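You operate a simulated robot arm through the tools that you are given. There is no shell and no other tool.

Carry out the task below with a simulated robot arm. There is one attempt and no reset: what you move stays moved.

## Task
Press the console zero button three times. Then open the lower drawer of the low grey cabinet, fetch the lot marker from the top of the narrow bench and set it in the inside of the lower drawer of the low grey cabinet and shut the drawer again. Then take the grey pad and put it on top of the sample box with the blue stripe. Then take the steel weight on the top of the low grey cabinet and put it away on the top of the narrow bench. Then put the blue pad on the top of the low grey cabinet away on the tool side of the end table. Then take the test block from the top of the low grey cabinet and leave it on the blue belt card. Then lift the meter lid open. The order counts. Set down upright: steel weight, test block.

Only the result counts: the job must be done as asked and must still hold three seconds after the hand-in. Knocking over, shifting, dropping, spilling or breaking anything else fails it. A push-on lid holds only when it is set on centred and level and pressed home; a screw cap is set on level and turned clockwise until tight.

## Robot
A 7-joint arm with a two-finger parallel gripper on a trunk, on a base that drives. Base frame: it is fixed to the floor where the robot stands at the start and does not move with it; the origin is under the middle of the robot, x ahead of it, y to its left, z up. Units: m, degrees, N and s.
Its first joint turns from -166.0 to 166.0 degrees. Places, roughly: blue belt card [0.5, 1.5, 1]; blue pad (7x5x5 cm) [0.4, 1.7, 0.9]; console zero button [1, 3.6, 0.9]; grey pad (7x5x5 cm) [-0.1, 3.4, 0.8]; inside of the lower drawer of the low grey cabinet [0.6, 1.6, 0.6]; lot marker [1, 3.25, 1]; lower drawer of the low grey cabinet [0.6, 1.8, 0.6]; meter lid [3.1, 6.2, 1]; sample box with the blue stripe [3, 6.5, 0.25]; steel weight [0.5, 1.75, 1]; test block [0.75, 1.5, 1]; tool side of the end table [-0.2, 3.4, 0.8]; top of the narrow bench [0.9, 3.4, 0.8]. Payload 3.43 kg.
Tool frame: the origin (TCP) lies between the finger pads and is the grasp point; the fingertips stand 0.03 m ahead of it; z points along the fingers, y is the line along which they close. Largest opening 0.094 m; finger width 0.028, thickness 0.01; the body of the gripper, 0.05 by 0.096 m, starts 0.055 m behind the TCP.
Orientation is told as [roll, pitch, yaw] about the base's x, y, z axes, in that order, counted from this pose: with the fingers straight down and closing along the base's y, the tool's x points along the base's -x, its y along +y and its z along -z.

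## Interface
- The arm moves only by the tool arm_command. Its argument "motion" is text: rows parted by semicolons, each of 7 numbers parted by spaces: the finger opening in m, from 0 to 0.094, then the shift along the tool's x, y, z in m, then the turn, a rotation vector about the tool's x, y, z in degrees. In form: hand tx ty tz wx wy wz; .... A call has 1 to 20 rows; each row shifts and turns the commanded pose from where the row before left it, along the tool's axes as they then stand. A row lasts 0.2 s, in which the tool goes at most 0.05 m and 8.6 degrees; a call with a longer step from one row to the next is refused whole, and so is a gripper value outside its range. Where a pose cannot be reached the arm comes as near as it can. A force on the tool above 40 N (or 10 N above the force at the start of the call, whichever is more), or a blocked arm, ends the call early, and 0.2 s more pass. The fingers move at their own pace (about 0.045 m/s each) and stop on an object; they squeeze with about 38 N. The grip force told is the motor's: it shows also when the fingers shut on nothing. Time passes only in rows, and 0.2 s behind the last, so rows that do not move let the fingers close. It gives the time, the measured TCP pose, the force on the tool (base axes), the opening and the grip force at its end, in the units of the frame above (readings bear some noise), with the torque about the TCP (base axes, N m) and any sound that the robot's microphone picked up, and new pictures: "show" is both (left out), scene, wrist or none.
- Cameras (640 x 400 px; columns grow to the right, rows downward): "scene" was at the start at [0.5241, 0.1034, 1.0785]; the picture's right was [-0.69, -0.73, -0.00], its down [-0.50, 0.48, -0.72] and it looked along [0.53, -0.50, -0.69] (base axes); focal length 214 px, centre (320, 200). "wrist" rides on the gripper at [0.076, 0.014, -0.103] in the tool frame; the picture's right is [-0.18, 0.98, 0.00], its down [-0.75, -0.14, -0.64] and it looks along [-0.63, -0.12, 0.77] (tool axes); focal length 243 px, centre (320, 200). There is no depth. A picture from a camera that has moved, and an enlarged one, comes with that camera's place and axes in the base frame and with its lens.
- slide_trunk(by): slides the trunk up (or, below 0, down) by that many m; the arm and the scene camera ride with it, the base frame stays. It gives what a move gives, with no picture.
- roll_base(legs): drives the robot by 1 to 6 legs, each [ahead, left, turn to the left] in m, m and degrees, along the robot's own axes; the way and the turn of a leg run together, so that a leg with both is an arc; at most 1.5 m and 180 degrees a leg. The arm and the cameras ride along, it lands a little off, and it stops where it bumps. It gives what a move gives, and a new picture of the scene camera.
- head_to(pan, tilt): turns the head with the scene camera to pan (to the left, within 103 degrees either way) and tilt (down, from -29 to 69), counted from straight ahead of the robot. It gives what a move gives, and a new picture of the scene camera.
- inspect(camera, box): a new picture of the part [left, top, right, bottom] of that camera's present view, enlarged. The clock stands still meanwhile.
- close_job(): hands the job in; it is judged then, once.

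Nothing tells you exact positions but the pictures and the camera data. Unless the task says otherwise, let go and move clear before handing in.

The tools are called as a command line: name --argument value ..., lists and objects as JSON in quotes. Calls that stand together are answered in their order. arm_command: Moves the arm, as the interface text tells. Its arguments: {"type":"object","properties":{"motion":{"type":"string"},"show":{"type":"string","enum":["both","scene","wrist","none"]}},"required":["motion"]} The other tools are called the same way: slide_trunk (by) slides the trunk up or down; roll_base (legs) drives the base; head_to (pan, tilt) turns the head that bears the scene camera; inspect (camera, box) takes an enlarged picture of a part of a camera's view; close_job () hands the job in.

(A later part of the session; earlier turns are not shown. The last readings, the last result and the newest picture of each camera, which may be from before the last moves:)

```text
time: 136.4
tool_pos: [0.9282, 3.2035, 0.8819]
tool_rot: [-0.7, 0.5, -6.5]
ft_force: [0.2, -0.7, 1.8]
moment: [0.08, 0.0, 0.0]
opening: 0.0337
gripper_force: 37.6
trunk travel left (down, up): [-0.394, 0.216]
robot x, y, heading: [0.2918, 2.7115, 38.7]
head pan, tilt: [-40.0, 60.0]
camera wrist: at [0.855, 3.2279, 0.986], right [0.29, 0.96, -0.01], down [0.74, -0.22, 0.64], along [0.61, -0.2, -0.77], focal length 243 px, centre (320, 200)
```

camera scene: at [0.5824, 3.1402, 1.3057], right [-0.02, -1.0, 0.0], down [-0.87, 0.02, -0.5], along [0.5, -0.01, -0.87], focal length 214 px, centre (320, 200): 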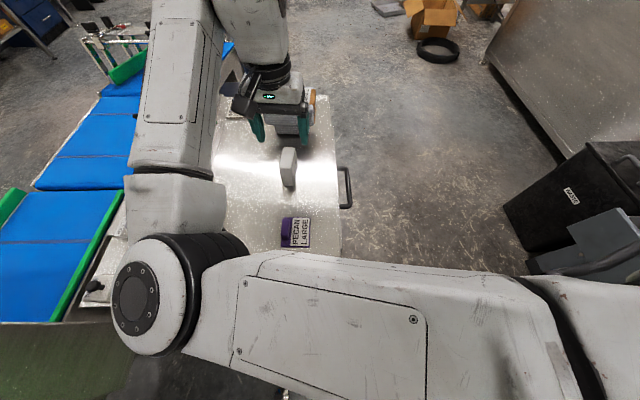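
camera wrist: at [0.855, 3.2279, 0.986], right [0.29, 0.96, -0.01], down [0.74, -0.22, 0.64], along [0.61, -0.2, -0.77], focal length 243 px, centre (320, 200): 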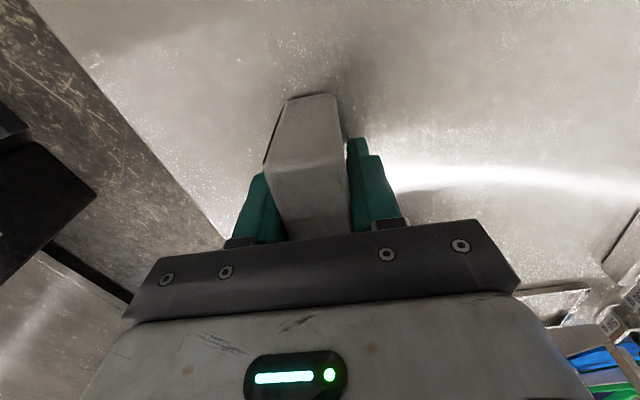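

Gripped (3.4 cm). Lift it up, then turn toward the drawer.

arm_command --motion "0.0 0 0 -0.02 0 0 0; 0.0 0 0 -0.04 0 0 0; 0.0 0 0 -0.04 0 0 0; 0.0 0 0 -0.04 0 0 0; 0.0 0 0 -0.04 0 0 0; 0.0 0 0 -0.04 0 0 0; 0.0 0 0 -0.04 0 0 0" --show "wrist"

roll_base --legs '[[0, 0, -90]]'

head_to --pan -20 --tilt 45

```text
time: 138.1
tool_pos: [0.9302, 3.2069, 1.1412]
tool_rot: [-0.6, 0.6, -6.4]
ft_force: [0.9, 0.3, -0.7]
moment: [-0.01, 0.01, 0.0]
opening: 0.0338
gripper_force: 38.3
trunk travel left (down, up): [-0.394, 0.216]
robot x, y, heading: [0.2949, 2.7106, 38.9]
head pan, tilt: [-40.0, 60.0]
camera wrist: at [0.8563, 3.231, 1.2458], right [0.29, 0.96, -0.01], down [0.74, -0.22, 0.64], along [0.61, -0.2, -0.77], focal length 243 px, centre (320, 200)
```

wrist: 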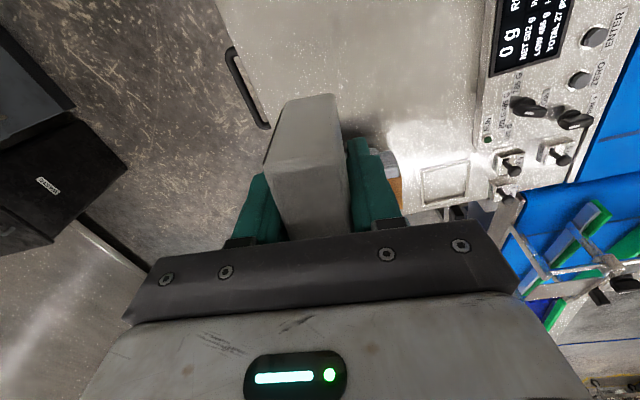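

```text
time: 142.3
tool_pos: [0.7939, 2.0799, 1.141]
tool_rot: [-0.7, 0.5, -96.2]
ft_force: [0.0, 1.0, -0.2]
moment: [0.02, -0.01, -0.03]
opening: 0.0337
gripper_force: 38.0
trunk travel left (down, up): [-0.394, 0.216]
robot x, y, heading: [0.2976, 2.7134, -50.8]
head pan, tilt: [-40.0, 60.0]
camera scene: at [0.7224, 2.4258, 1.3057], right [-1.0, 0.02, 0.0], down [0.01, 0.87, -0.5], along [-0.01, -0.5, -0.87], focal length 214 px, centre (320, 200)
```

scene: 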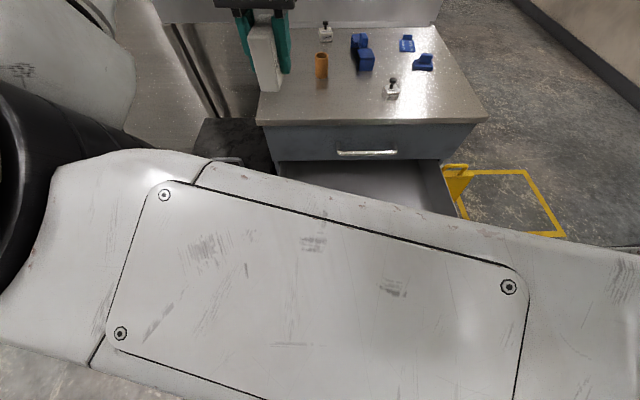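

```text
time: 143.1
tool_pos: [0.7944, 2.0797, 1.1412]
tool_rot: [-0.7, 0.5, -96.2]
ft_force: [-0.5, 0.3, -0.9]
moment: [-0.03, 0.01, 0.01]
opening: 0.0334
gripper_force: 37.9
trunk travel left (down, up): [-0.394, 0.216]
robot x, y, heading: [0.2982, 2.7096, -51.0]
head pan, tilt: [-20.0, 45.0]
camera scene: at [0.75, 2.4156, 1.3251], right [-0.95, -0.33, 0.0], down [-0.23, 0.67, -0.71], along [0.23, -0.67, -0.71], focal length 214 px, centre (320, 200)
```

scene: 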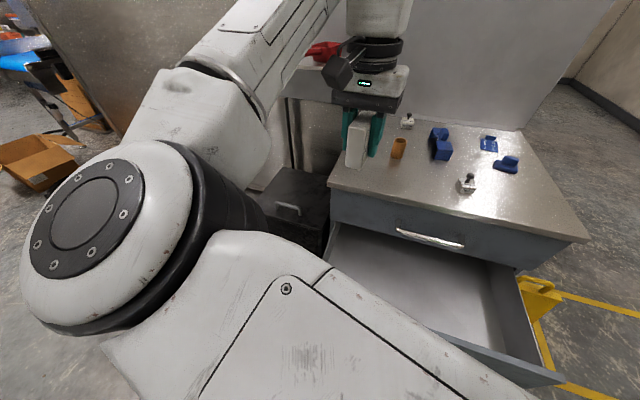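

The block is held; the drawer is open below. I shift over the drawer opening (x≈0.62, y≈2.05), then lower the trunk.

arm_command --motion "0.0 -0.0122 -0.0427 0 0 0 0; 0.0 -0.0122 -0.0427 0 0 0 0; 0.0 -0.0122 -0.0427 0 0 0 0; 0.0 -0.0122 -0.0427 0 0 0 0" --show "none"

slide_trunk --by -0.25

head_to --pan -25 --tilt 40

inspect --camera "wrist" --box '[0, 0, 640, 400]'

```text
time: 144.1
tool_pos: [0.6181, 2.0511, 1.1434]
tool_rot: [-0.7, 0.5, -96.0]
ft_force: [0.2, 0.5, -0.9]
moment: [-0.01, 0.02, 0.03]
opening: 0.0337
gripper_force: 38.3
trunk travel left (down, up): [-0.394, 0.216]
robot x, y, heading: [0.296, 2.7109, -50.9]
head pan, tilt: [-20.0, 45.0]
```

```text
time: 146.7
tool_pos: [0.6167, 2.0515, 0.8947]
tool_rot: [-0.8, 0.5, -96.2]
ft_force: [-1.6, 0.5, -0.4]
moment: [-0.01, -0.01, 0.04]
opening: 0.0334
gripper_force: 38.6
trunk travel left (down, up): [-0.144, 0.466]
robot x, y, heading: [0.2953, 2.7127, -50.8]
head pan, tilt: [-20.0, 45.0]
```

```text
time: 147.3
tool_pos: [0.6181, 2.0519, 0.8939]
tool_rot: [-0.6, 0.4, -96.2]
ft_force: [0.9, -0.7, 0.0]
moment: [0.04, 0.03, -0.01]
opening: 0.0336
gripper_force: 37.8
trunk travel left (down, up): [-0.144, 0.466]
robot x, y, heading: [0.2939, 2.7119, -51.1]
head pan, tilt: [-25.0, 40.0]
camera scene: at [0.7441, 2.41, 1.0824], right [-0.97, -0.24, 0.0], down [-0.16, 0.62, -0.77], along [0.19, -0.74, -0.64], focal length 214 px, centre (320, 200)
```

scene: 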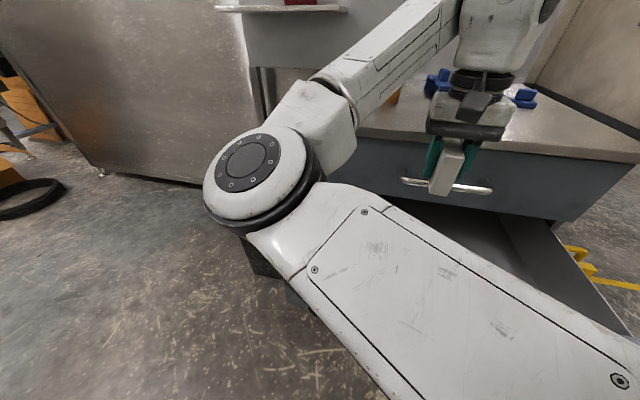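

```text
1.00 times, centred on (320, 200) of wrist (not enlarged: the box is as wide or as high as the picture)
camera zoom: at [0.6409, 2.1258, 0.998], right [0.96, -0.29, -0.01], down [-0.21, -0.74, 0.64], along [-0.19, -0.61, -0.77], focal length 243 px, centre (320, 200)
```

zoom: 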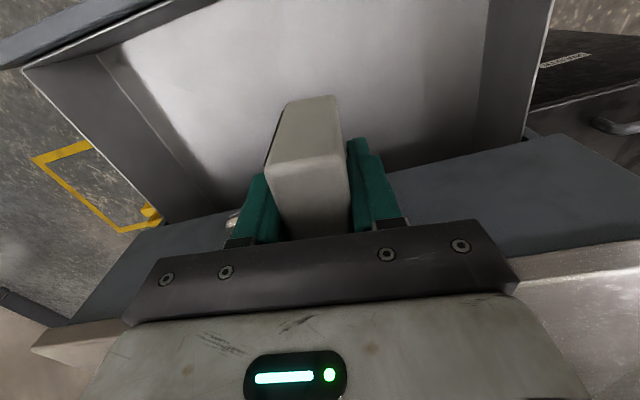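

The elbow would sit over the drawer if I lowered here. I'll raise, and go back to the spot left of the cabinet facing +x, where the elbow stays over the aisle.

slide_trunk --by 0.2

roll_base --legs '[[0, 0, 50], [-0.4, -0.22, 0]]'

head_to --pan -60 --tilt 45

```text
time: 149.5
tool_pos: [0.6182, 2.0525, 1.0928]
tool_rot: [-0.6, 0.5, -96.2]
ft_force: [0.5, -0.9, -0.2]
moment: [0.0, 0.04, -0.04]
opening: 0.0339
gripper_force: 38.0
trunk travel left (down, up): [-0.344, 0.266]
robot x, y, heading: [0.2941, 2.7096, -50.7]
head pan, tilt: [-25.0, 40.0]
```

```text
time: 154.5
tool_pos: [0.6054, 2.3217, 1.0935]
tool_rot: [-0.8, 0.5, -46.2]
ft_force: [-0.3, 0.3, -1.3]
moment: [0.02, -0.01, -0.02]
opening: 0.0337
gripper_force: 38.2
trunk travel left (down, up): [-0.344, 0.266]
robot x, y, heading: [-0.1078, 2.4928, -0.8]
head pan, tilt: [-25.0, 40.0]
camera scene: at [0.4126, 2.6497, 1.2824], right [-0.44, -0.9, 0.0], down [-0.58, 0.28, -0.77], along [0.69, -0.33, -0.64], focal length 214 px, centre (320, 200)
```

scene: 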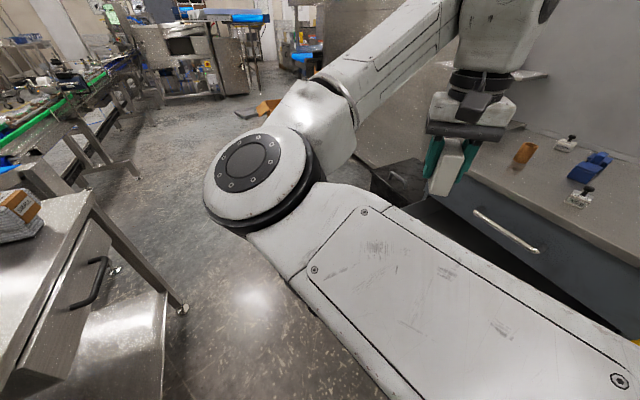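

```text
time: 155.5
tool_pos: [0.6044, 2.3213, 1.0946]
tool_rot: [-0.7, 0.6, -46.2]
ft_force: [-0.4, 0.1, -0.7]
moment: [0.02, 0.0, 0.01]
opening: 0.0337
gripper_force: 38.1
trunk travel left (down, up): [-0.344, 0.266]
robot x, y, heading: [-0.1087, 2.4961, -1.0]
head pan, tilt: [-60.0, 45.0]
camera scene: at [0.3756, 2.6158, 1.2752], right [-0.87, -0.49, 0.0], down [-0.34, 0.62, -0.71], along [0.34, -0.62, -0.71], focal length 214 px, centre (320, 200)
```

scene: 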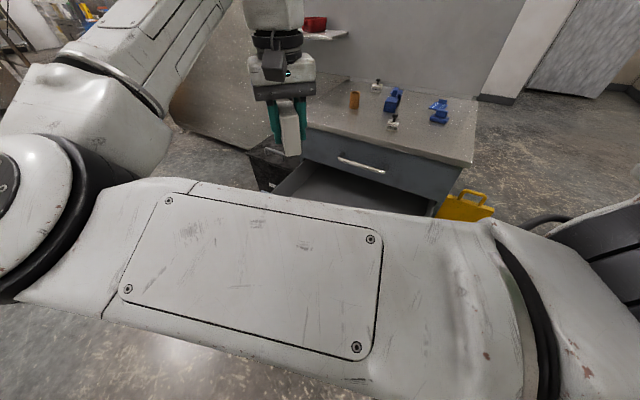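

arm_command --motion "0.0 0 0 0 0 0 -7.7; 0.0 0 0 0 0 0 -7.7; 0.0 0 0 0 0 0 -7.7; 0.0 0 0 0 0 0 -7.7; 0.0 0 0 0 0 0 -7.7; 0.0 0 0 0 0 0 -7.7; 0.0 0 -0.037 0 0 0 0; 0.0 0 -0.037 0 0 0 0; 0.0 0 -0.037 0 0 0 0; 0.0 0 -0.037 0 0 0 0; 0.0 0 -0.037 0 0 0 0; 0.0 0 -0.037 0 0 0 0; 0.0 0 -0.037 0 0 0 0" --show "none"

slide_trunk --by -0.25

head_to --pan -50 --tilt 40

inspect --camera "wrist" --box '[0, 0, 640, 400]'

```text
time: 158.3
tool_pos: [0.604, 2.063, 1.0949]
tool_rot: [0.0, 0.7, 0.1]
ft_force: [0.3, 0.4, -0.6]
moment: [-0.02, 0.02, -0.03]
opening: 0.0338
gripper_force: 38.0
trunk travel left (down, up): [-0.344, 0.266]
robot x, y, heading: [-0.1097, 2.4987, -0.9]
head pan, tilt: [-60.0, 45.0]
```

```text
time: 160.9
tool_pos: [0.6029, 2.0635, 0.8433]
tool_rot: [0.0, 0.9, -0.1]
ft_force: [-0.1, 0.2, -0.9]
moment: [-0.02, -0.02, -0.02]
opening: 0.0337
gripper_force: 38.4
trunk travel left (down, up): [-0.094, 0.516]
robot x, y, heading: [-0.1048, 2.4972, -1.0]
head pan, tilt: [-60.0, 45.0]
```

```text
time: 161.6
tool_pos: [0.6042, 2.0637, 0.8439]
tool_rot: [-0.1, 0.9, -0.1]
ft_force: [0.4, 0.1, -1.2]
moment: [-0.03, 0.01, 0.01]
opening: 0.0336
gripper_force: 37.7
trunk travel left (down, up): [-0.094, 0.516]
robot x, y, heading: [-0.1093, 2.499, -1.0]
head pan, tilt: [-50.0, 40.0]
camera scene: at [0.3895, 2.6207, 1.0325], right [-0.78, -0.63, 0.0], down [-0.41, 0.5, -0.77], along [0.48, -0.59, -0.64], focal length 214 px, centre (320, 200)
```

scene: 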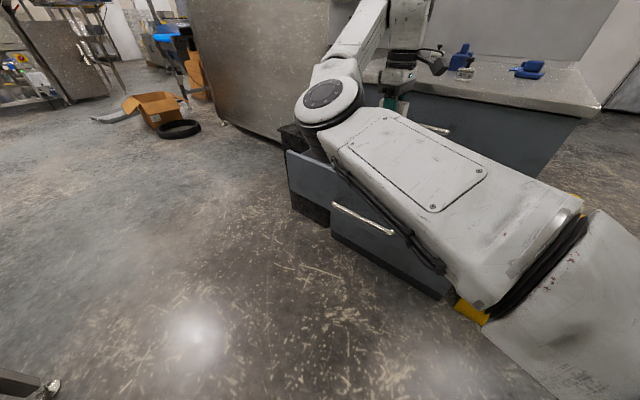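

```text
1.00 times, centred on (320, 200) of wrist (not enlarged: the box is as wide or as high as the picture)
camera zoom: at [0.5289, 2.0784, 0.9484], right [0.18, 0.98, 0.0], down [0.76, -0.14, 0.63], along [0.62, -0.12, -0.78], focal length 243 px, centre (320, 200)
```

zoom: 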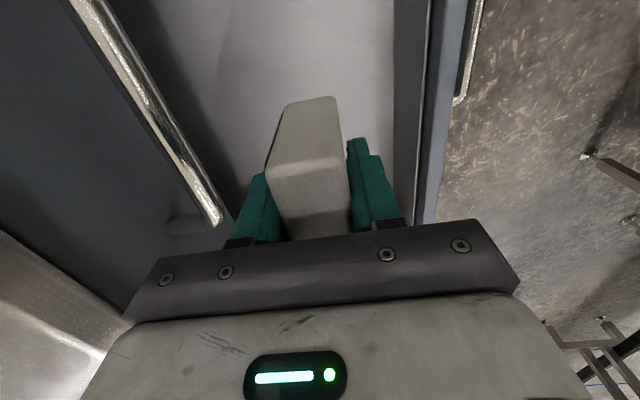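

The upper arm hangs over the drawer front here. I'll raise the trunk high and stretch the arm downward from above so the elbow stays high.

slide_trunk --by 0.5

roll_base --legs '[[-0.08, 0.05, 0]]'

arm_command --motion "0.0 -0.04 -0.025 0.01 0 0 0; 0.0 -0.04 -0.025 0.01 0 0 0; 0.0 0 0 0.05 0 0 0; 0.0 0 0 0.05 0 0 0; 0.0 0 0 0.05 0 0 0; 0.0 0 0 0.05 0 0 0; 0.0 0 0 0.05 0 0 0; 0.0 0 0 0.05 0 0 0" --show "scene"

```text
refused: 0.5 is not a number from -0.4 to 0.4
```

```text
time: 162.7
tool_pos: [0.5235, 2.1142, 0.8441]
tool_rot: [-0.1, 0.9, 0.0]
ft_force: [0.4, 0.5, -1.5]
moment: [0.0, 0.01, -0.03]
opening: 0.0337
gripper_force: 38.2
trunk travel left (down, up): [-0.094, 0.516]
robot x, y, heading: [-0.187, 2.547, -0.9]
head pan, tilt: [-50.0, 40.0]
camera scene: at [0.3099, 2.6722, 1.0325], right [-0.78, -0.63, 0.0], down [-0.41, 0.5, -0.77], along [0.48, -0.59, -0.64], focal length 214 px, centre (320, 200)
```

scene: 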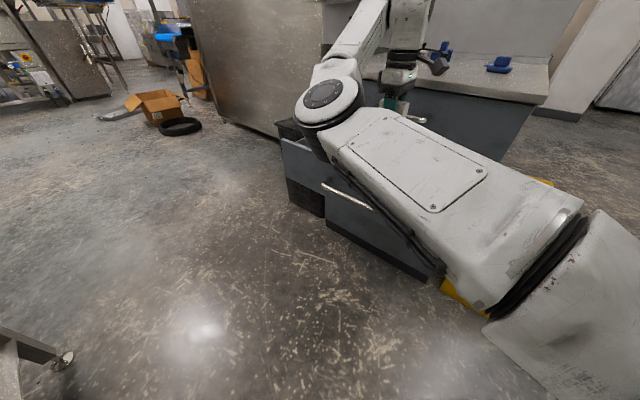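

```text
time: 164.4
tool_pos: [0.5994, 2.0525, 0.5875]
tool_rot: [-2.2, 0.0, -0.4]
ft_force: [-8.6, -1.3, 27.3]
moment: [0.67, 0.27, 0.25]
opening: 0.0335
gripper_force: 38.4
trunk travel left (down, up): [-0.094, 0.516]
robot x, y, heading: [-0.1902, 2.5498, -1.0]
head pan, tilt: [-50.0, 40.0]
stopped in row 8: the force on the tool passed its limit at 147 N (the readings are from after the stop); the commanded pose is now the measured one
camera scene: at [0.309, 2.672, 1.033], right [-0.78, -0.63, 0.0], down [-0.4, 0.5, -0.77], along [0.48, -0.6, -0.64], focal length 214 px, centre (320, 200)
```

scene: 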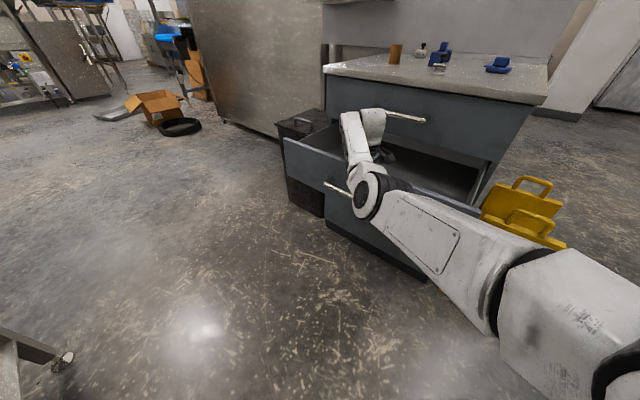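

That trunk move was refused and the arm touched down with a bump: the block now rests on the drawer floor. Let me inspect before doing anything.

inspect --camera "scene" --box '[270, 80, 510, 230]'

inspect --camera "wrist" --box '[0, 0, 640, 400]'

```text
2.67 times, centred on (390, 155) of scene
camera zoom: at [0.309, 2.672, 1.033], right [-0.78, -0.63, 0.0], down [-0.4, 0.5, -0.77], along [0.48, -0.6, -0.64], focal length 572 px, centre (133, 320)
```

zoom: 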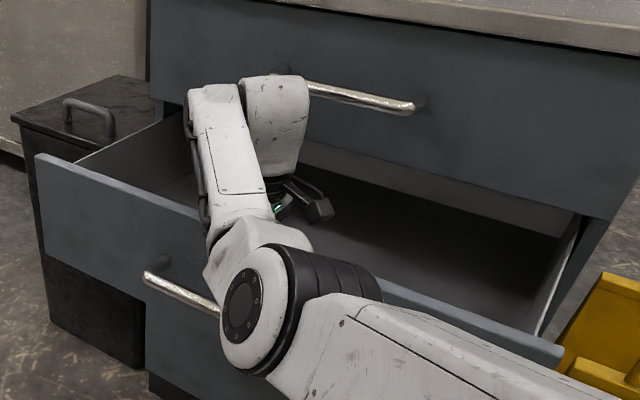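

```text
1.00 times, centred on (320, 200) of wrist (not enlarged: the box is as wide or as high as the picture)
camera zoom: at [0.5236, 2.0717, 0.6894], right [0.19, 0.98, -0.04], down [0.75, -0.12, 0.65], along [0.63, -0.15, -0.76], focal length 243 px, centre (320, 200)
```

zoom: 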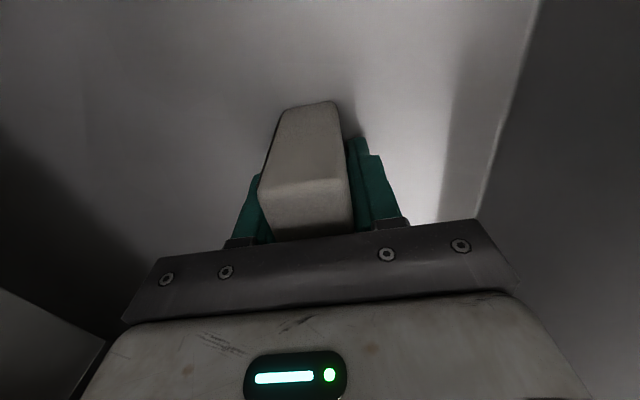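

The block sits on the drawer floor between the fingers. I release gently and lift straight up.

arm_command --motion "0.04 0 0 0 0 0 0; 0.05 0 0 0 0 0 0; 0.06 0 0 0 0 0 0; 0.06 0 0 0 0 0 0" --show "wrist"

```text
time: 164.9
tool_pos: [0.5999, 2.0509, 0.5881]
tool_rot: [-2.3, 0.0, -0.4]
ft_force: [-5.5, 1.7, 11.7]
moment: [0.46, 0.21, 0.14]
opening: 0.0503
gripper_force: 0.2
trunk travel left (down, up): [-0.094, 0.516]
robot x, y, heading: [-0.1878, 2.5465, -1.0]
head pan, tilt: [-50.0, 40.0]
stopped in row 2: the force on the tool passed its limit at 41 N (the readings are from after the stop); the commanded pose is now the measured one
camera wrist: at [0.5236, 2.0711, 0.6898], right [0.19, 0.98, -0.04], down [0.75, -0.12, 0.65], along [0.63, -0.15, -0.76], focal length 243 px, centre (320, 200)
```

wrist: 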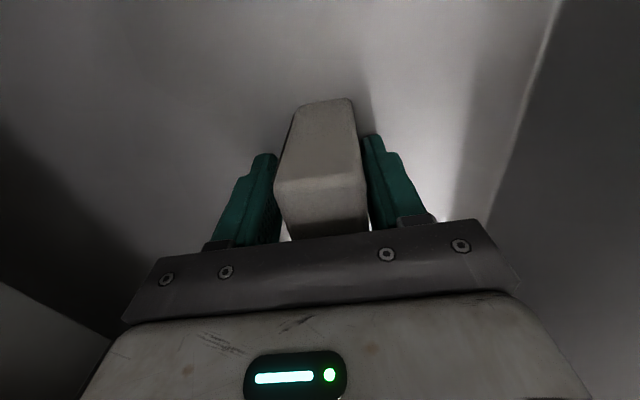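

arm_command --motion "0.05 0 0 -0.01 0 0 0; 0.05 0 0 -0.015 0 0 0; 0.06 0 0 0 0 0 0; 0.06 0 0 0 0 0 0" --show "wrist"

```text
time: 165.9
tool_pos: [0.5993, 2.0523, 0.6102]
tool_rot: [-2.2, 0.1, -0.4]
ft_force: [0.3, 0.6, -0.2]
moment: [0.0, 0.02, 0.01]
opening: 0.0601
gripper_force: 0.1
trunk travel left (down, up): [-0.094, 0.516]
robot x, y, heading: [-0.1878, 2.5517, -1.2]
head pan, tilt: [-50.0, 40.0]
camera wrist: at [0.5237, 2.0732, 0.7131], right [0.19, 0.98, -0.04], down [0.75, -0.12, 0.65], along [0.63, -0.15, -0.76], focal length 243 px, centre (320, 200)
```

wrist: 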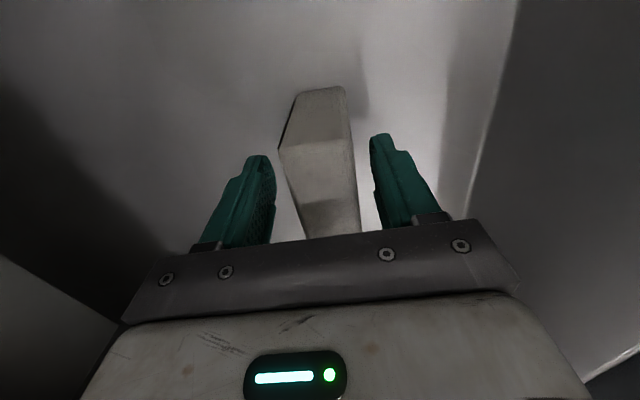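

Free. Lift clear.

arm_command --motion "0.06 0 0 -0.03 0 0 0; 0.06 0 0 -0.04 0 0 0; 0.06 0 0 -0.04 0 0 0; 0.06 0 0 -0.04 0 0 0; 0.06 0 0 -0.04 0 0 0; 0.06 0 0 -0.04 0 0 0" --show "both"

```text
time: 167.3
tool_pos: [0.6002, 2.0619, 0.8408]
tool_rot: [-2.1, 0.0, -0.4]
ft_force: [0.2, -0.7, -0.8]
moment: [0.02, 0.0, 0.0]
opening: 0.0602
gripper_force: 0.0
trunk travel left (down, up): [-0.094, 0.516]
robot x, y, heading: [-0.1889, 2.5476, -1.0]
head pan, tilt: [-50.0, 40.0]
camera scene: at [0.3098, 2.6717, 1.0323], right [-0.78, -0.63, 0.0], down [-0.4, 0.5, -0.77], along [0.48, -0.6, -0.64], focal length 214 px, centre (320, 200)
camera wrist: at [0.5242, 2.0812, 0.9425], right [0.19, 0.98, -0.04], down [0.75, -0.12, 0.65], along [0.63, -0.15, -0.76], focal length 243 px, centre (320, 200)
```

scene: 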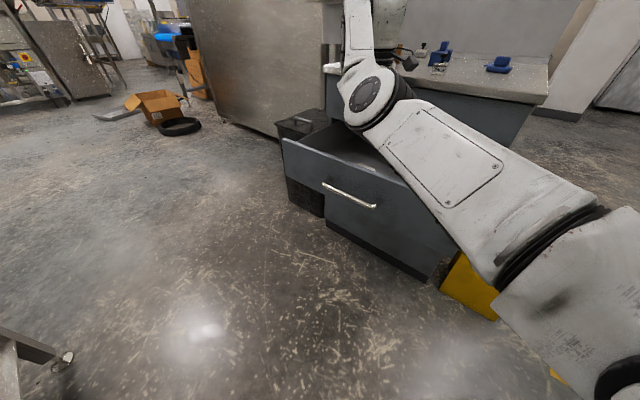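
wrist: 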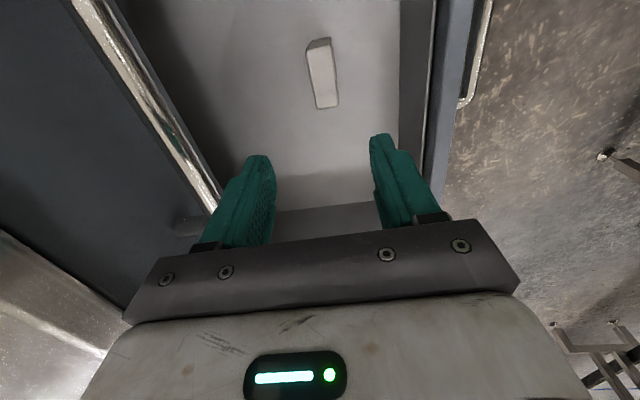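

The block stands in the drawer. Now I bring the hand back in front of the drawer to push it shut by its handle.

arm_command --motion "0.06 0 0.0415 0 -0.7 0 0; 0.06 0 0.0415 0 -0.7 0 0; 0.06 0 0.0415 0 -0.7 0 0; 0.06 0 0.0415 0 0 0 0; 0.06 0 0.0415 0 0 0 0; 0.06 0 0.0415 0 0 0 0; 0.06 0 0.0415 0 0 0 0" --show "scene"

```text
time: 168.9
tool_pos: [0.6023, 2.351, 0.836]
tool_rot: [-0.1, 0.2, -0.5]
ft_force: [-0.4, 0.3, 0.2]
moment: [0.03, -0.04, 0.02]
opening: 0.0597
gripper_force: 0.1
trunk travel left (down, up): [-0.094, 0.516]
robot x, y, heading: [-0.1891, 2.5495, -0.9]
head pan, tilt: [-50.0, 40.0]
camera scene: at [0.3098, 2.6713, 1.0325], right [-0.78, -0.63, 0.0], down [-0.4, 0.5, -0.77], along [0.48, -0.6, -0.64], focal length 214 px, centre (320, 200)
```

scene: 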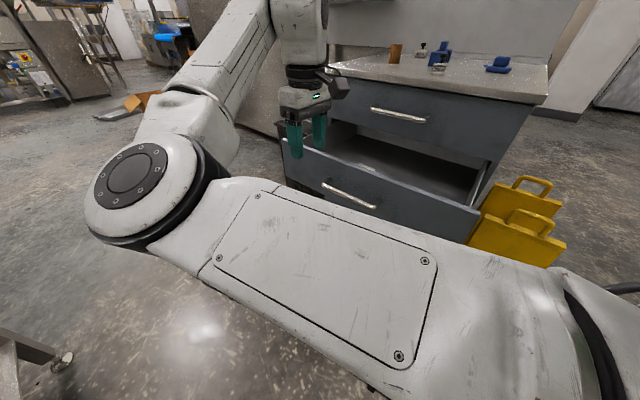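

arm_command --motion "0.06 0 0 0 7.5 0 0; 0.06 0 0 0 7.5 0 0; 0.06 0 0 0 7.5 0 0; 0.06 0 0 0 7.5 0 0; 0.06 0 0 0 7.5 0 0; 0.06 0 0 0 7.5 0 0; 0.06 0 0 0 7.5 0 0; 0.06 0 0 0 7.5 0 0; 0.06 0 0 0 7.5 0 0; 0.06 0 0 0 7.5 0 0; 0.06 0 0 0 7.5 0 0; 0.06 0 0 0 7.5 0 0" --show "none"

```text
time: 171.5
tool_pos: [0.6026, 2.3524, 0.8365]
tool_rot: [-90.1, 0.0, -0.4]
ft_force: [-0.4, -0.4, 0.7]
moment: [0.03, 0.03, -0.03]
opening: 0.06
gripper_force: 0.0
trunk travel left (down, up): [-0.094, 0.516]
robot x, y, heading: [-0.1892, 2.5503, -0.9]
head pan, tilt: [-50.0, 40.0]
```

arm_command --motion "0.06 0.012 0.042 0 0 0 0; 0.06 0.012 0.042 0 0 0 0; 0.06 0.011 0.042 0 0 0 0; 0.06 0 0.042 0 0 0 0; 0.06 0 0.042 0 0 0 0" --show "both"

```text
time: 172.7
tool_pos: [0.5661, 2.3504, 0.6278]
tool_rot: [-90.1, 0.0, -0.3]
ft_force: [0.1, -0.4, 0.1]
moment: [0.01, 0.02, 0.02]
opening: 0.0601
gripper_force: 0.1
trunk travel left (down, up): [-0.094, 0.516]
robot x, y, heading: [-0.1853, 2.5493, -0.9]
head pan, tilt: [-50.0, 40.0]
camera scene: at [0.3096, 2.6718, 1.0326], right [-0.78, -0.63, 0.0], down [-0.4, 0.5, -0.77], along [0.48, -0.6, -0.64], focal length 214 px, centre (320, 200)
camera wrist: at [0.491, 2.4549, 0.6137], right [0.18, 0.0, -0.98], down [0.76, 0.64, 0.14], along [0.63, -0.77, 0.12], focal length 243 px, centre (320, 200)
```

scene: 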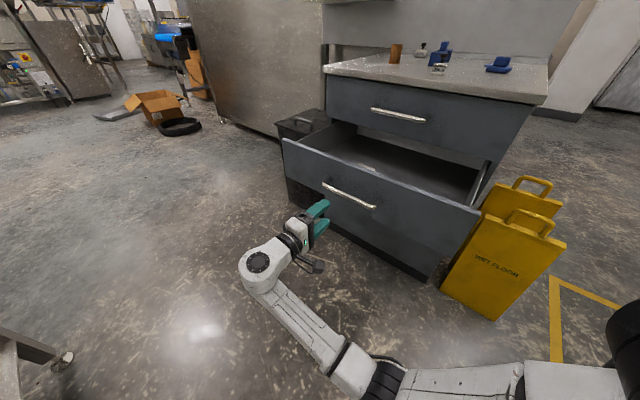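
wrist: 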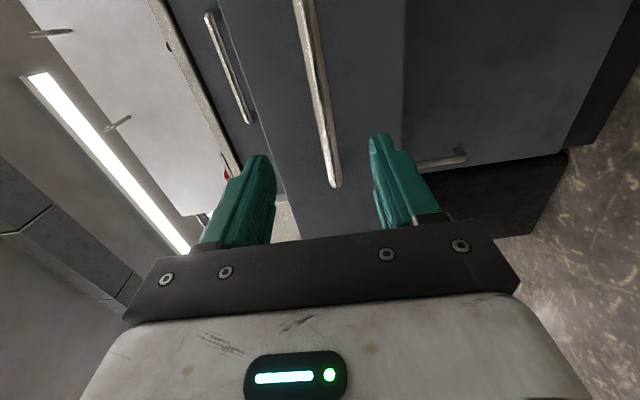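

arm_command --motion "0.06 0 0.002 0.03 0 0 0; 0.06 0 0 0.03 0 0 0; 0.06 0 0 0.03 0 0 0; 0.06 0 0 0.017 0 0 0; 0.03 0 0 0 0 0 0; 0.0 0 0 0 0 0 0; 0.0 0 0 0 0 0 0; 0.0 0 0 0 0 0 0" --show "wrist"

```text
time: 174.5
tool_pos: [0.5674, 2.243, 0.6263]
tool_rot: [-90.1, 0.1, -0.5]
ft_force: [0.3, -1.4, -6.0]
moment: [0.11, -0.24, 0.25]
opening: 0.0177
gripper_force: 40.2
trunk travel left (down, up): [-0.094, 0.516]
robot x, y, heading: [-0.1881, 2.5522, -1.0]
head pan, tilt: [-50.0, 40.0]
camera wrist: at [0.4909, 2.3477, 0.6115], right [0.18, 0.0, -0.98], down [0.76, 0.64, 0.14], along [0.63, -0.77, 0.12], focal length 243 px, centre (320, 200)
```

wrist: 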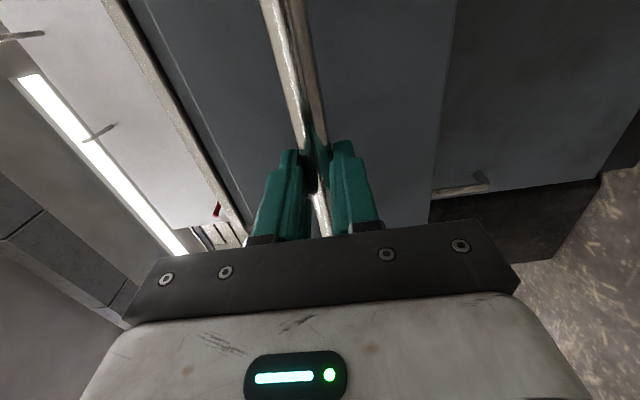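

Gripping the handle; push it in slowly so the block doesn't topple.

arm_command --motion "0.0 0 0 0.005 0 0 0; 0.0 0 0 0.009 0 0 0; 0.0 0 0 0.013 0 0 0; 0.0 0 0 0.015 0 0 0; 0.0 0 0 0.015 0 0 0; 0.0 0 0 0.015 0 0 0; 0.0 0 0 0.015 0 0 0; 0.0 0 0 0.015 0 0 0; 0.0 0 0 0.015 0 0 0; 0.0 0 0 0.015 0 0 0; 0.0 0 0 0.015 0 0 0; 0.0 0 0 0.015 0 0 0; 0.0 0 0 0.015 0 0 0; 0.0 0 0 0.012 0 0 0; 0.0 0 0 0.008 0 0 0; 0.0 0 0 0.004 0 0 0; 0.0 0 0 0 0 0 0" --show "scene"

```text
time: 178.1
tool_pos: [0.5672, 2.045, 0.6243]
tool_rot: [-90.0, 0.0, -0.2]
ft_force: [17.0, 1.1, -10.1]
moment: [0.18, -0.24, 0.73]
opening: 0.0178
gripper_force: 44.9
trunk travel left (down, up): [-0.094, 0.516]
robot x, y, heading: [-0.1867, 2.5484, -1.1]
head pan, tilt: [-50.0, 40.0]
camera scene: at [0.3102, 2.6718, 1.0322], right [-0.78, -0.63, 0.0], down [-0.41, 0.5, -0.77], along [0.48, -0.59, -0.64], focal length 214 px, centre (320, 200)
```

scene: 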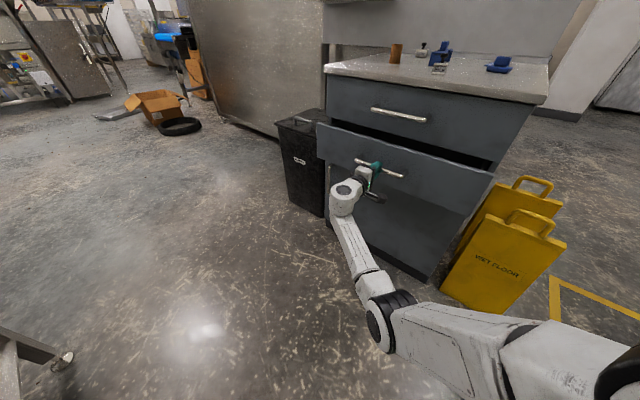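

arm_command --motion "0.0 0 0 0.006 0 0 0; 0.0 0 0 0.01 0 0 0; 0.0 0 0 0.012 0 0 0; 0.0 0 0 0.012 0 0 0; 0.0 0 0 0.01 0 0 0; 0.0 0 0 0.008 0 0 0; 0.0 0 0 0.006 0 0 0; 0.0 0 0 0.004 0 0 0; 0.0 0 0 0.003 0 0 0; 0.0 0 0 0.003 0 0 0; 0.0 0 0 0 0 0 0" --show "scene"

```text
time: 180.2
tool_pos: [0.5656, 1.9776, 0.6255]
tool_rot: [-90.1, 0.1, -0.4]
ft_force: [-2.0, 3.3, 0.4]
moment: [-0.02, -0.11, -0.1]
opening: 0.0174
gripper_force: 45.2
trunk travel left (down, up): [-0.094, 0.516]
robot x, y, heading: [-0.189, 2.55, -0.8]
head pan, tilt: [-50.0, 40.0]
stopped in row 10: the force on the tool passed its limit at 41 N (the readings are from after the stop); the commanded pose is now the measured one
camera scene: at [0.3089, 2.6738, 1.0328], right [-0.78, -0.63, 0.0], down [-0.41, 0.5, -0.77], along [0.48, -0.59, -0.64], focal length 214 px, centre (320, 200)
```

scene: 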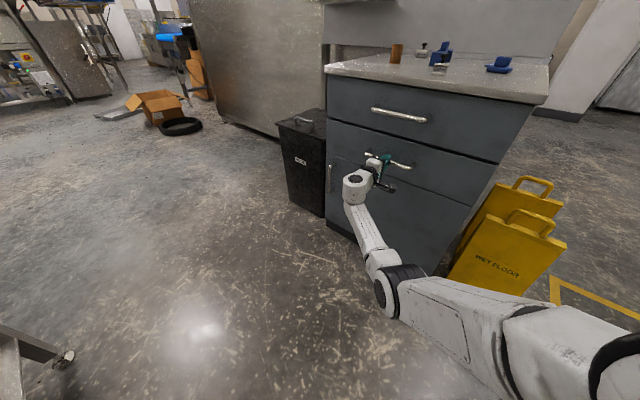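

Nearly shut; give a gentle additional push to verify it is at its stop.

arm_command --motion "0.0 0 0 0.003 0 0 0; 0.0 0 0 0.003 0 0 0; 0.0 0 0 0.003 0 0 0; 0.0 0 0 0 0 0 0" --show "none"

inspect --camera "scene" --box '[310, 80, 510, 230]'

```text
time: 180.7
tool_pos: [0.566, 1.9772, 0.6238]
tool_rot: [-90.3, 0.1, -0.4]
ft_force: [-5.2, 5.9, 3.9]
moment: [-0.1, -0.21, 0.25]
opening: 0.0177
gripper_force: 44.8
trunk travel left (down, up): [-0.094, 0.516]
robot x, y, heading: [-0.1908, 2.5535, -0.5]
head pan, tilt: [-50.0, 40.0]
stopped in row 2: the force on the tool passed its limit at 41 N (the readings are from after the stop); the commanded pose is now the measured one
```

```text
2.67 times, centred on (410, 155) of scene
camera zoom: at [0.3081, 2.6755, 1.0326], right [-0.77, -0.63, 0.0], down [-0.41, 0.5, -0.77], along [0.48, -0.59, -0.64], focal length 572 px, centre (80, 320)
```

zoom: 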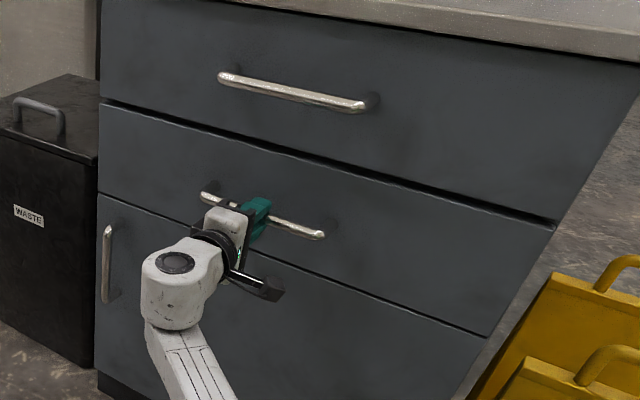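

The drawer is shut flush. Release, back off, and stow the arm.

arm_command --motion "0.03 0 0 0 0 0 0; 0.06 0 0 0 0 0 0; 0.06 0 0 0 0 0 0; 0.06 0 0 -0.03 0 0 0; 0.06 0 0 -0.04 0 0 0; 0.06 0 0 -0.04 0 0 0; 0.06 0 0 -0.04 0 0 0; 0.06 0 0 -0.04 0 0 0" --show "none"

inspect --camera "scene" --box '[310, 80, 510, 230]'

```text
time: 182.4
tool_pos: [0.5693, 2.1693, 0.6241]
tool_rot: [-90.2, 0.2, -0.3]
ft_force: [-0.3, -0.8, 0.1]
moment: [0.0, 0.02, 0.02]
opening: 0.06
gripper_force: 0.0
trunk travel left (down, up): [-0.094, 0.516]
robot x, y, heading: [-0.1912, 2.5495, -0.8]
head pan, tilt: [-50.0, 40.0]
```

```text
2.67 times, centred on (410, 155) of scene
camera zoom: at [0.3085, 2.6748, 1.0325], right [-0.77, -0.63, 0.0], down [-0.41, 0.5, -0.77], along [0.48, -0.59, -0.64], focal length 572 px, centre (80, 320)
```

zoom: 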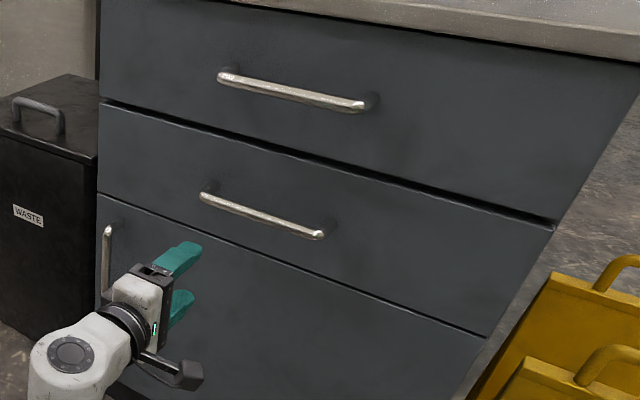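

The drawer is fully closed. Lift, point the hand down, and raise the trunk.

arm_command --motion "0.06 0 -0.04 0 0 0 0; 0.06 0 -0.04 0 0 0 0; 0.06 0 -0.04 0 0 0 0; 0.06 0 -0.04 0 0 0 0; 0.06 0 -0.04 0 0 0 0; 0.06 0 0 0 -7.5 0 0; 0.06 0 0 0 -7.5 0 0; 0.06 0 0 0 -7.5 0 0; 0.06 0 0 0 -7.5 0 0; 0.06 0 0 0 -7.5 0 0; 0.06 0 0 0 -7.5 0 0; 0.06 0 0 0 -7.5 0 0; 0.06 0 0 0 -7.5 0 0; 0.06 0 0 0 -7.5 0 0; 0.06 0 0 0 -7.5 0 0; 0.06 0 0 0 -7.5 0 0; 0.06 0 0 0 -7.5 0 0" --show "none"

slide_trunk --by 0.35

head_to --pan 60 --tilt 30

```text
time: 186.1
tool_pos: [0.5697, 2.168, 0.8229]
tool_rot: [0.0, 0.2, -0.3]
ft_force: [0.2, 0.5, -0.8]
moment: [0.0, 0.02, 0.01]
opening: 0.0599
gripper_force: 0.0
trunk travel left (down, up): [-0.094, 0.516]
robot x, y, heading: [-0.1877, 2.5503, -0.8]
head pan, tilt: [-50.0, 40.0]
```

```text
time: 189.5
tool_pos: [0.5702, 2.1683, 1.1729]
tool_rot: [-0.2, 0.2, -0.4]
ft_force: [-1.0, -0.4, -0.5]
moment: [0.0, 0.06, 0.03]
opening: 0.0599
gripper_force: 0.0
trunk travel left (down, up): [-0.444, 0.166]
robot x, y, heading: [-0.1927, 2.551, -0.6]
head pan, tilt: [-50.0, 40.0]
```

```text
time: 191.3
tool_pos: [0.5696, 2.1679, 1.1731]
tool_rot: [-0.1, 0.2, -0.4]
ft_force: [-0.5, 0.0, 0.0]
moment: [0.01, -0.01, 0.01]
opening: 0.0599
gripper_force: 0.0
trunk travel left (down, up): [-0.444, 0.166]
robot x, y, heading: [-0.1909, 2.5495, -0.7]
head pan, tilt: [60.0, 30.0]
camera scene: at [0.3011, 2.8187, 1.3978], right [0.86, -0.51, 0.0], down [-0.26, -0.43, -0.87], along [0.44, 0.74, -0.5], focal length 214 px, centre (320, 200)
```

scene: 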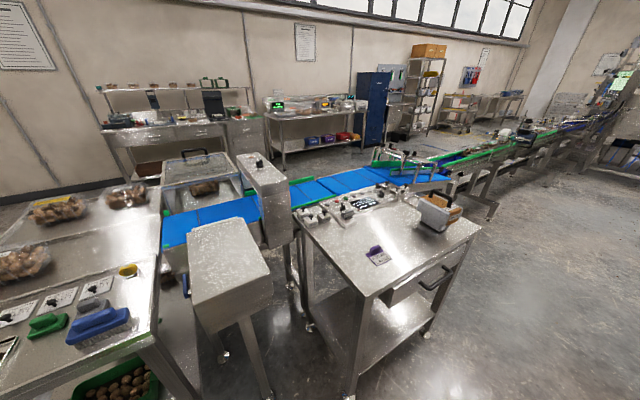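

head_to --pan 100 --tilt 35

inspect --camera "scene" --box '[200, 130, 440, 280]'

```text
time: 192.4
tool_pos: [0.5701, 2.1671, 1.1724]
tool_rot: [-0.2, 0.2, -0.4]
ft_force: [0.7, 0.4, 1.2]
moment: [-0.03, 0.0, -0.02]
opening: 0.0599
gripper_force: 0.1
trunk travel left (down, up): [-0.444, 0.166]
robot x, y, heading: [-0.1867, 2.5504, -0.7]
head pan, tilt: [100.0, 35.0]
camera scene: at [0.2407, 2.8279, 1.3901], right [0.99, 0.16, 0.0], down [0.09, -0.57, -0.82], along [-0.13, 0.81, -0.57], focal length 214 px, centre (320, 200)
```

scene: 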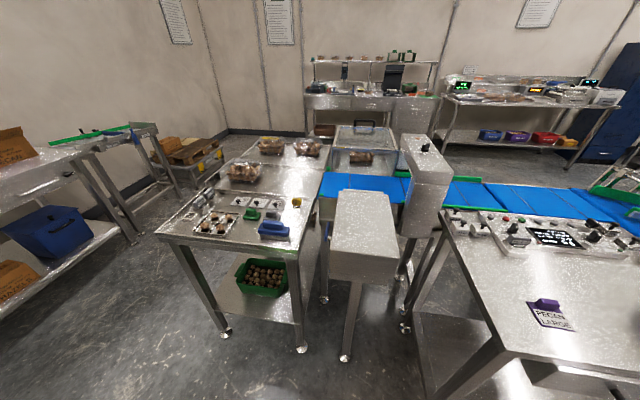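

```text
2.67 times, centred on (320, 205) of scene
camera zoom: at [0.2407, 2.8279, 1.3901], right [0.99, 0.16, 0.0], down [0.09, -0.57, -0.82], along [-0.13, 0.81, -0.57], focal length 572 px, centre (320, 187)
```

zoom: 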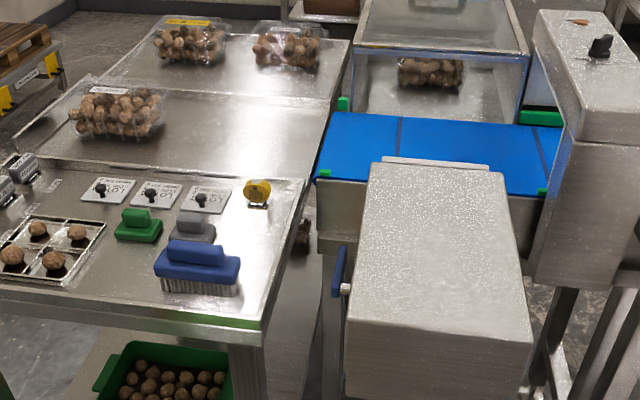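

The grey pad sits behind the blue brush on the end table. Turn to face the end table.

roll_base --legs '[[0, 0, 90]]'

head_to --pan 0 --tilt 50

inspect --camera "wrist" --box '[0, 0, 640, 400]'

```text
time: 196.7
tool_pos: [0.1864, 3.3124, 1.1734]
tool_rot: [-0.1, 0.2, 90.3]
ft_force: [0.4, -0.5, 0.4]
moment: [0.0, -0.01, -0.02]
opening: 0.0599
gripper_force: 0.0
trunk travel left (down, up): [-0.444, 0.166]
robot x, y, heading: [-0.1887, 2.5499, 90.0]
head pan, tilt: [100.0, 35.0]
camera scene: at [-0.4707, 2.9795, 1.3901], right [-0.17, 0.99, 0.0], down [0.57, 0.1, -0.82], along [-0.81, -0.14, -0.57], focal length 214 px, centre (320, 200)
```

scene: 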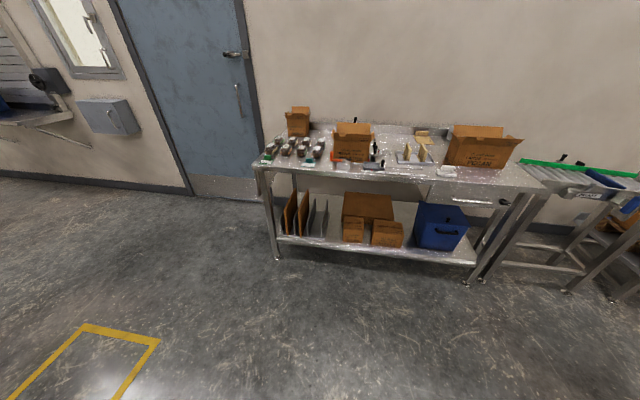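

```text
time: 198.4
tool_pos: [0.1866, 3.3132, 1.1726]
tool_rot: [-0.2, 0.2, 90.3]
ft_force: [0.5, 0.8, -0.3]
moment: [-0.03, 0.01, 0.02]
opening: 0.0598
gripper_force: 0.0
trunk travel left (down, up): [-0.444, 0.166]
robot x, y, heading: [-0.1867, 2.5485, 89.9]
head pan, tilt: [0.0, 50.0]
camera scene: at [-0.3839, 3.0716, 1.3683], right [1.0, 0.0, 0.0], down [0.0, -0.77, -0.64], along [0.0, 0.64, -0.77], focal length 214 px, centre (320, 200)
```

scene: 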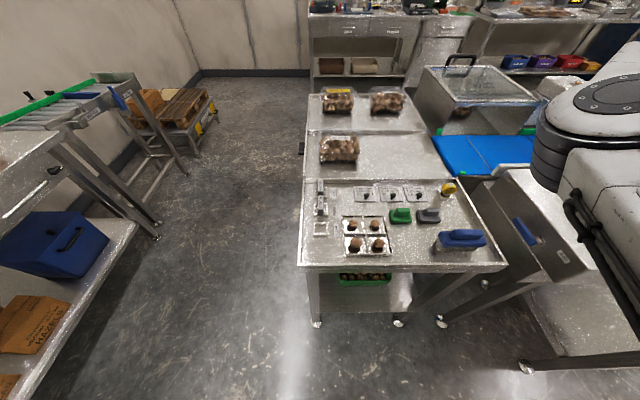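

```text
1.00 times, centred on (320, 200) of wrist (not enlarged: the box is as wide or as high as the picture)
camera zoom: at [0.1717, 3.2382, 1.2765], right [-0.98, 0.18, 0.0], down [0.14, 0.76, 0.64], along [0.12, 0.63, -0.77], focal length 243 px, centre (320, 200)
```

zoom: 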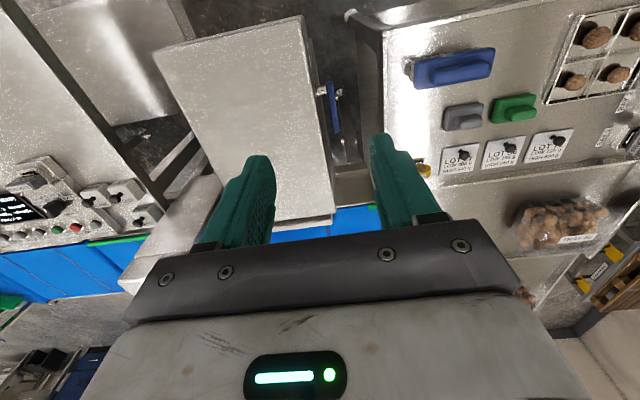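

inspect --camera "wrist" --box '[384, 30, 576, 150]'

inspect --camera "scene" --box '[370, 170, 498, 250]'

```text
3.33 times, centred on (480, 90) of wrist
camera zoom: at [0.1717, 3.2382, 1.2765], right [-0.98, 0.18, 0.0], down [0.14, 0.76, 0.64], along [0.12, 0.63, -0.77], focal length 809 px, centre (-213, 567)
```

zoom: 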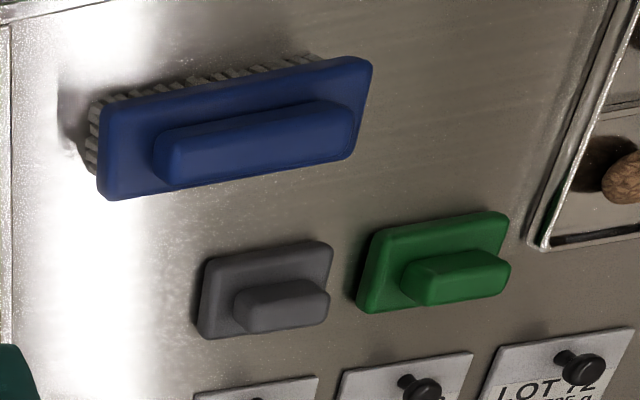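

```text
5.00 times, centred on (434, 210) of scene
camera zoom: at [-0.3839, 3.0716, 1.3683], right [1.0, 0.0, 0.0], down [0.0, -0.77, -0.64], along [0.0, 0.64, -0.77], focal length 1072 px, centre (-250, 150)
```

zoom: 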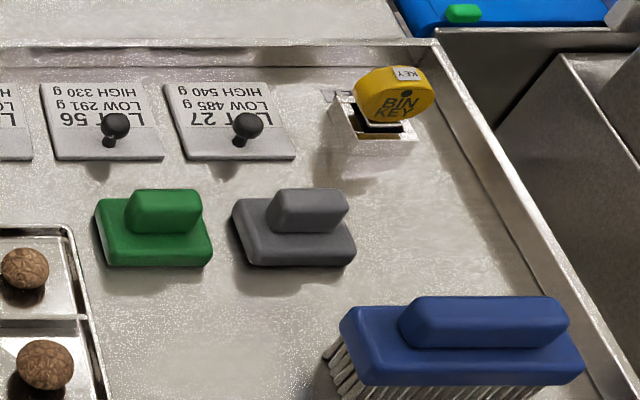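

Grey pad's handle top is at about (-0.057, 3.450, 0.86). I'll move above it with fingers closing along x on its handle.

arm_command --motion "0.07 -0.0198 0.0346 0.02 0 0 0; 0.07 -0.0198 0.0346 0.02 0 0 0; 0.07 -0.0198 0.0346 0.02 0 0 0; 0.07 -0.0198 0.0346 0.02 0 0 0; 0.07 -0.0198 0.0346 0.02 0 0 0; 0.07 -0.0198 0.0346 0.02 0 0 0; 0.07 -0.0198 0.0346 0.02 0 0 0" --show "both"

```text
time: 200.0
tool_pos: [-0.0566, 3.4505, 1.0315]
tool_rot: [-0.2, 0.3, 90.0]
ft_force: [0.0, -0.5, 0.6]
moment: [0.01, 0.0, -0.01]
opening: 0.07
gripper_force: 0.1
trunk travel left (down, up): [-0.444, 0.166]
robot x, y, heading: [-0.1905, 2.5502, 89.8]
head pan, tilt: [0.0, 50.0]
camera scene: at [-0.3836, 3.0717, 1.3684], right [1.0, 0.0, 0.0], down [0.0, -0.77, -0.64], along [0.0, 0.64, -0.77], focal length 214 px, centre (320, 200)
camera wrist: at [-0.0711, 3.3756, 1.1353], right [-0.98, 0.18, 0.0], down [0.14, 0.76, 0.64], along [0.12, 0.63, -0.77], focal length 243 px, centre (320, 200)
```

scene: 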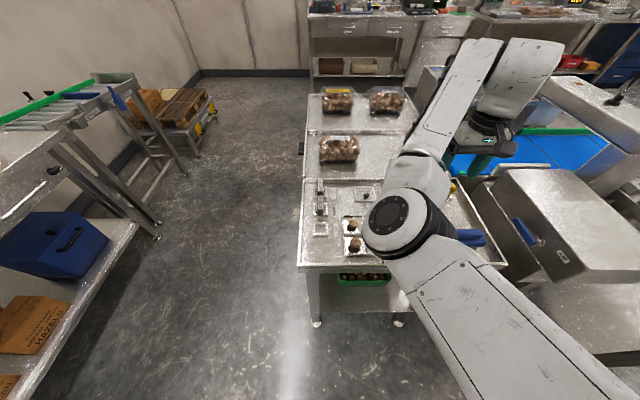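
wrist: 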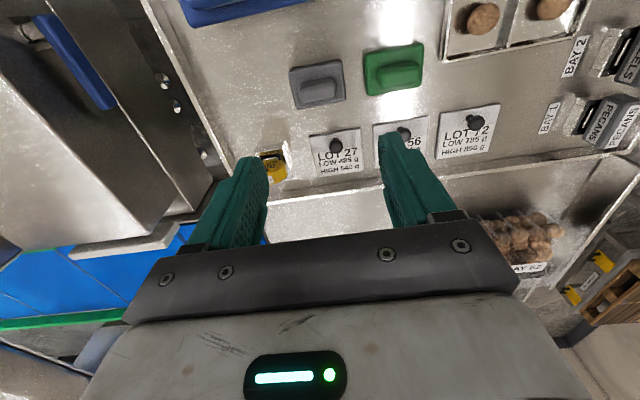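

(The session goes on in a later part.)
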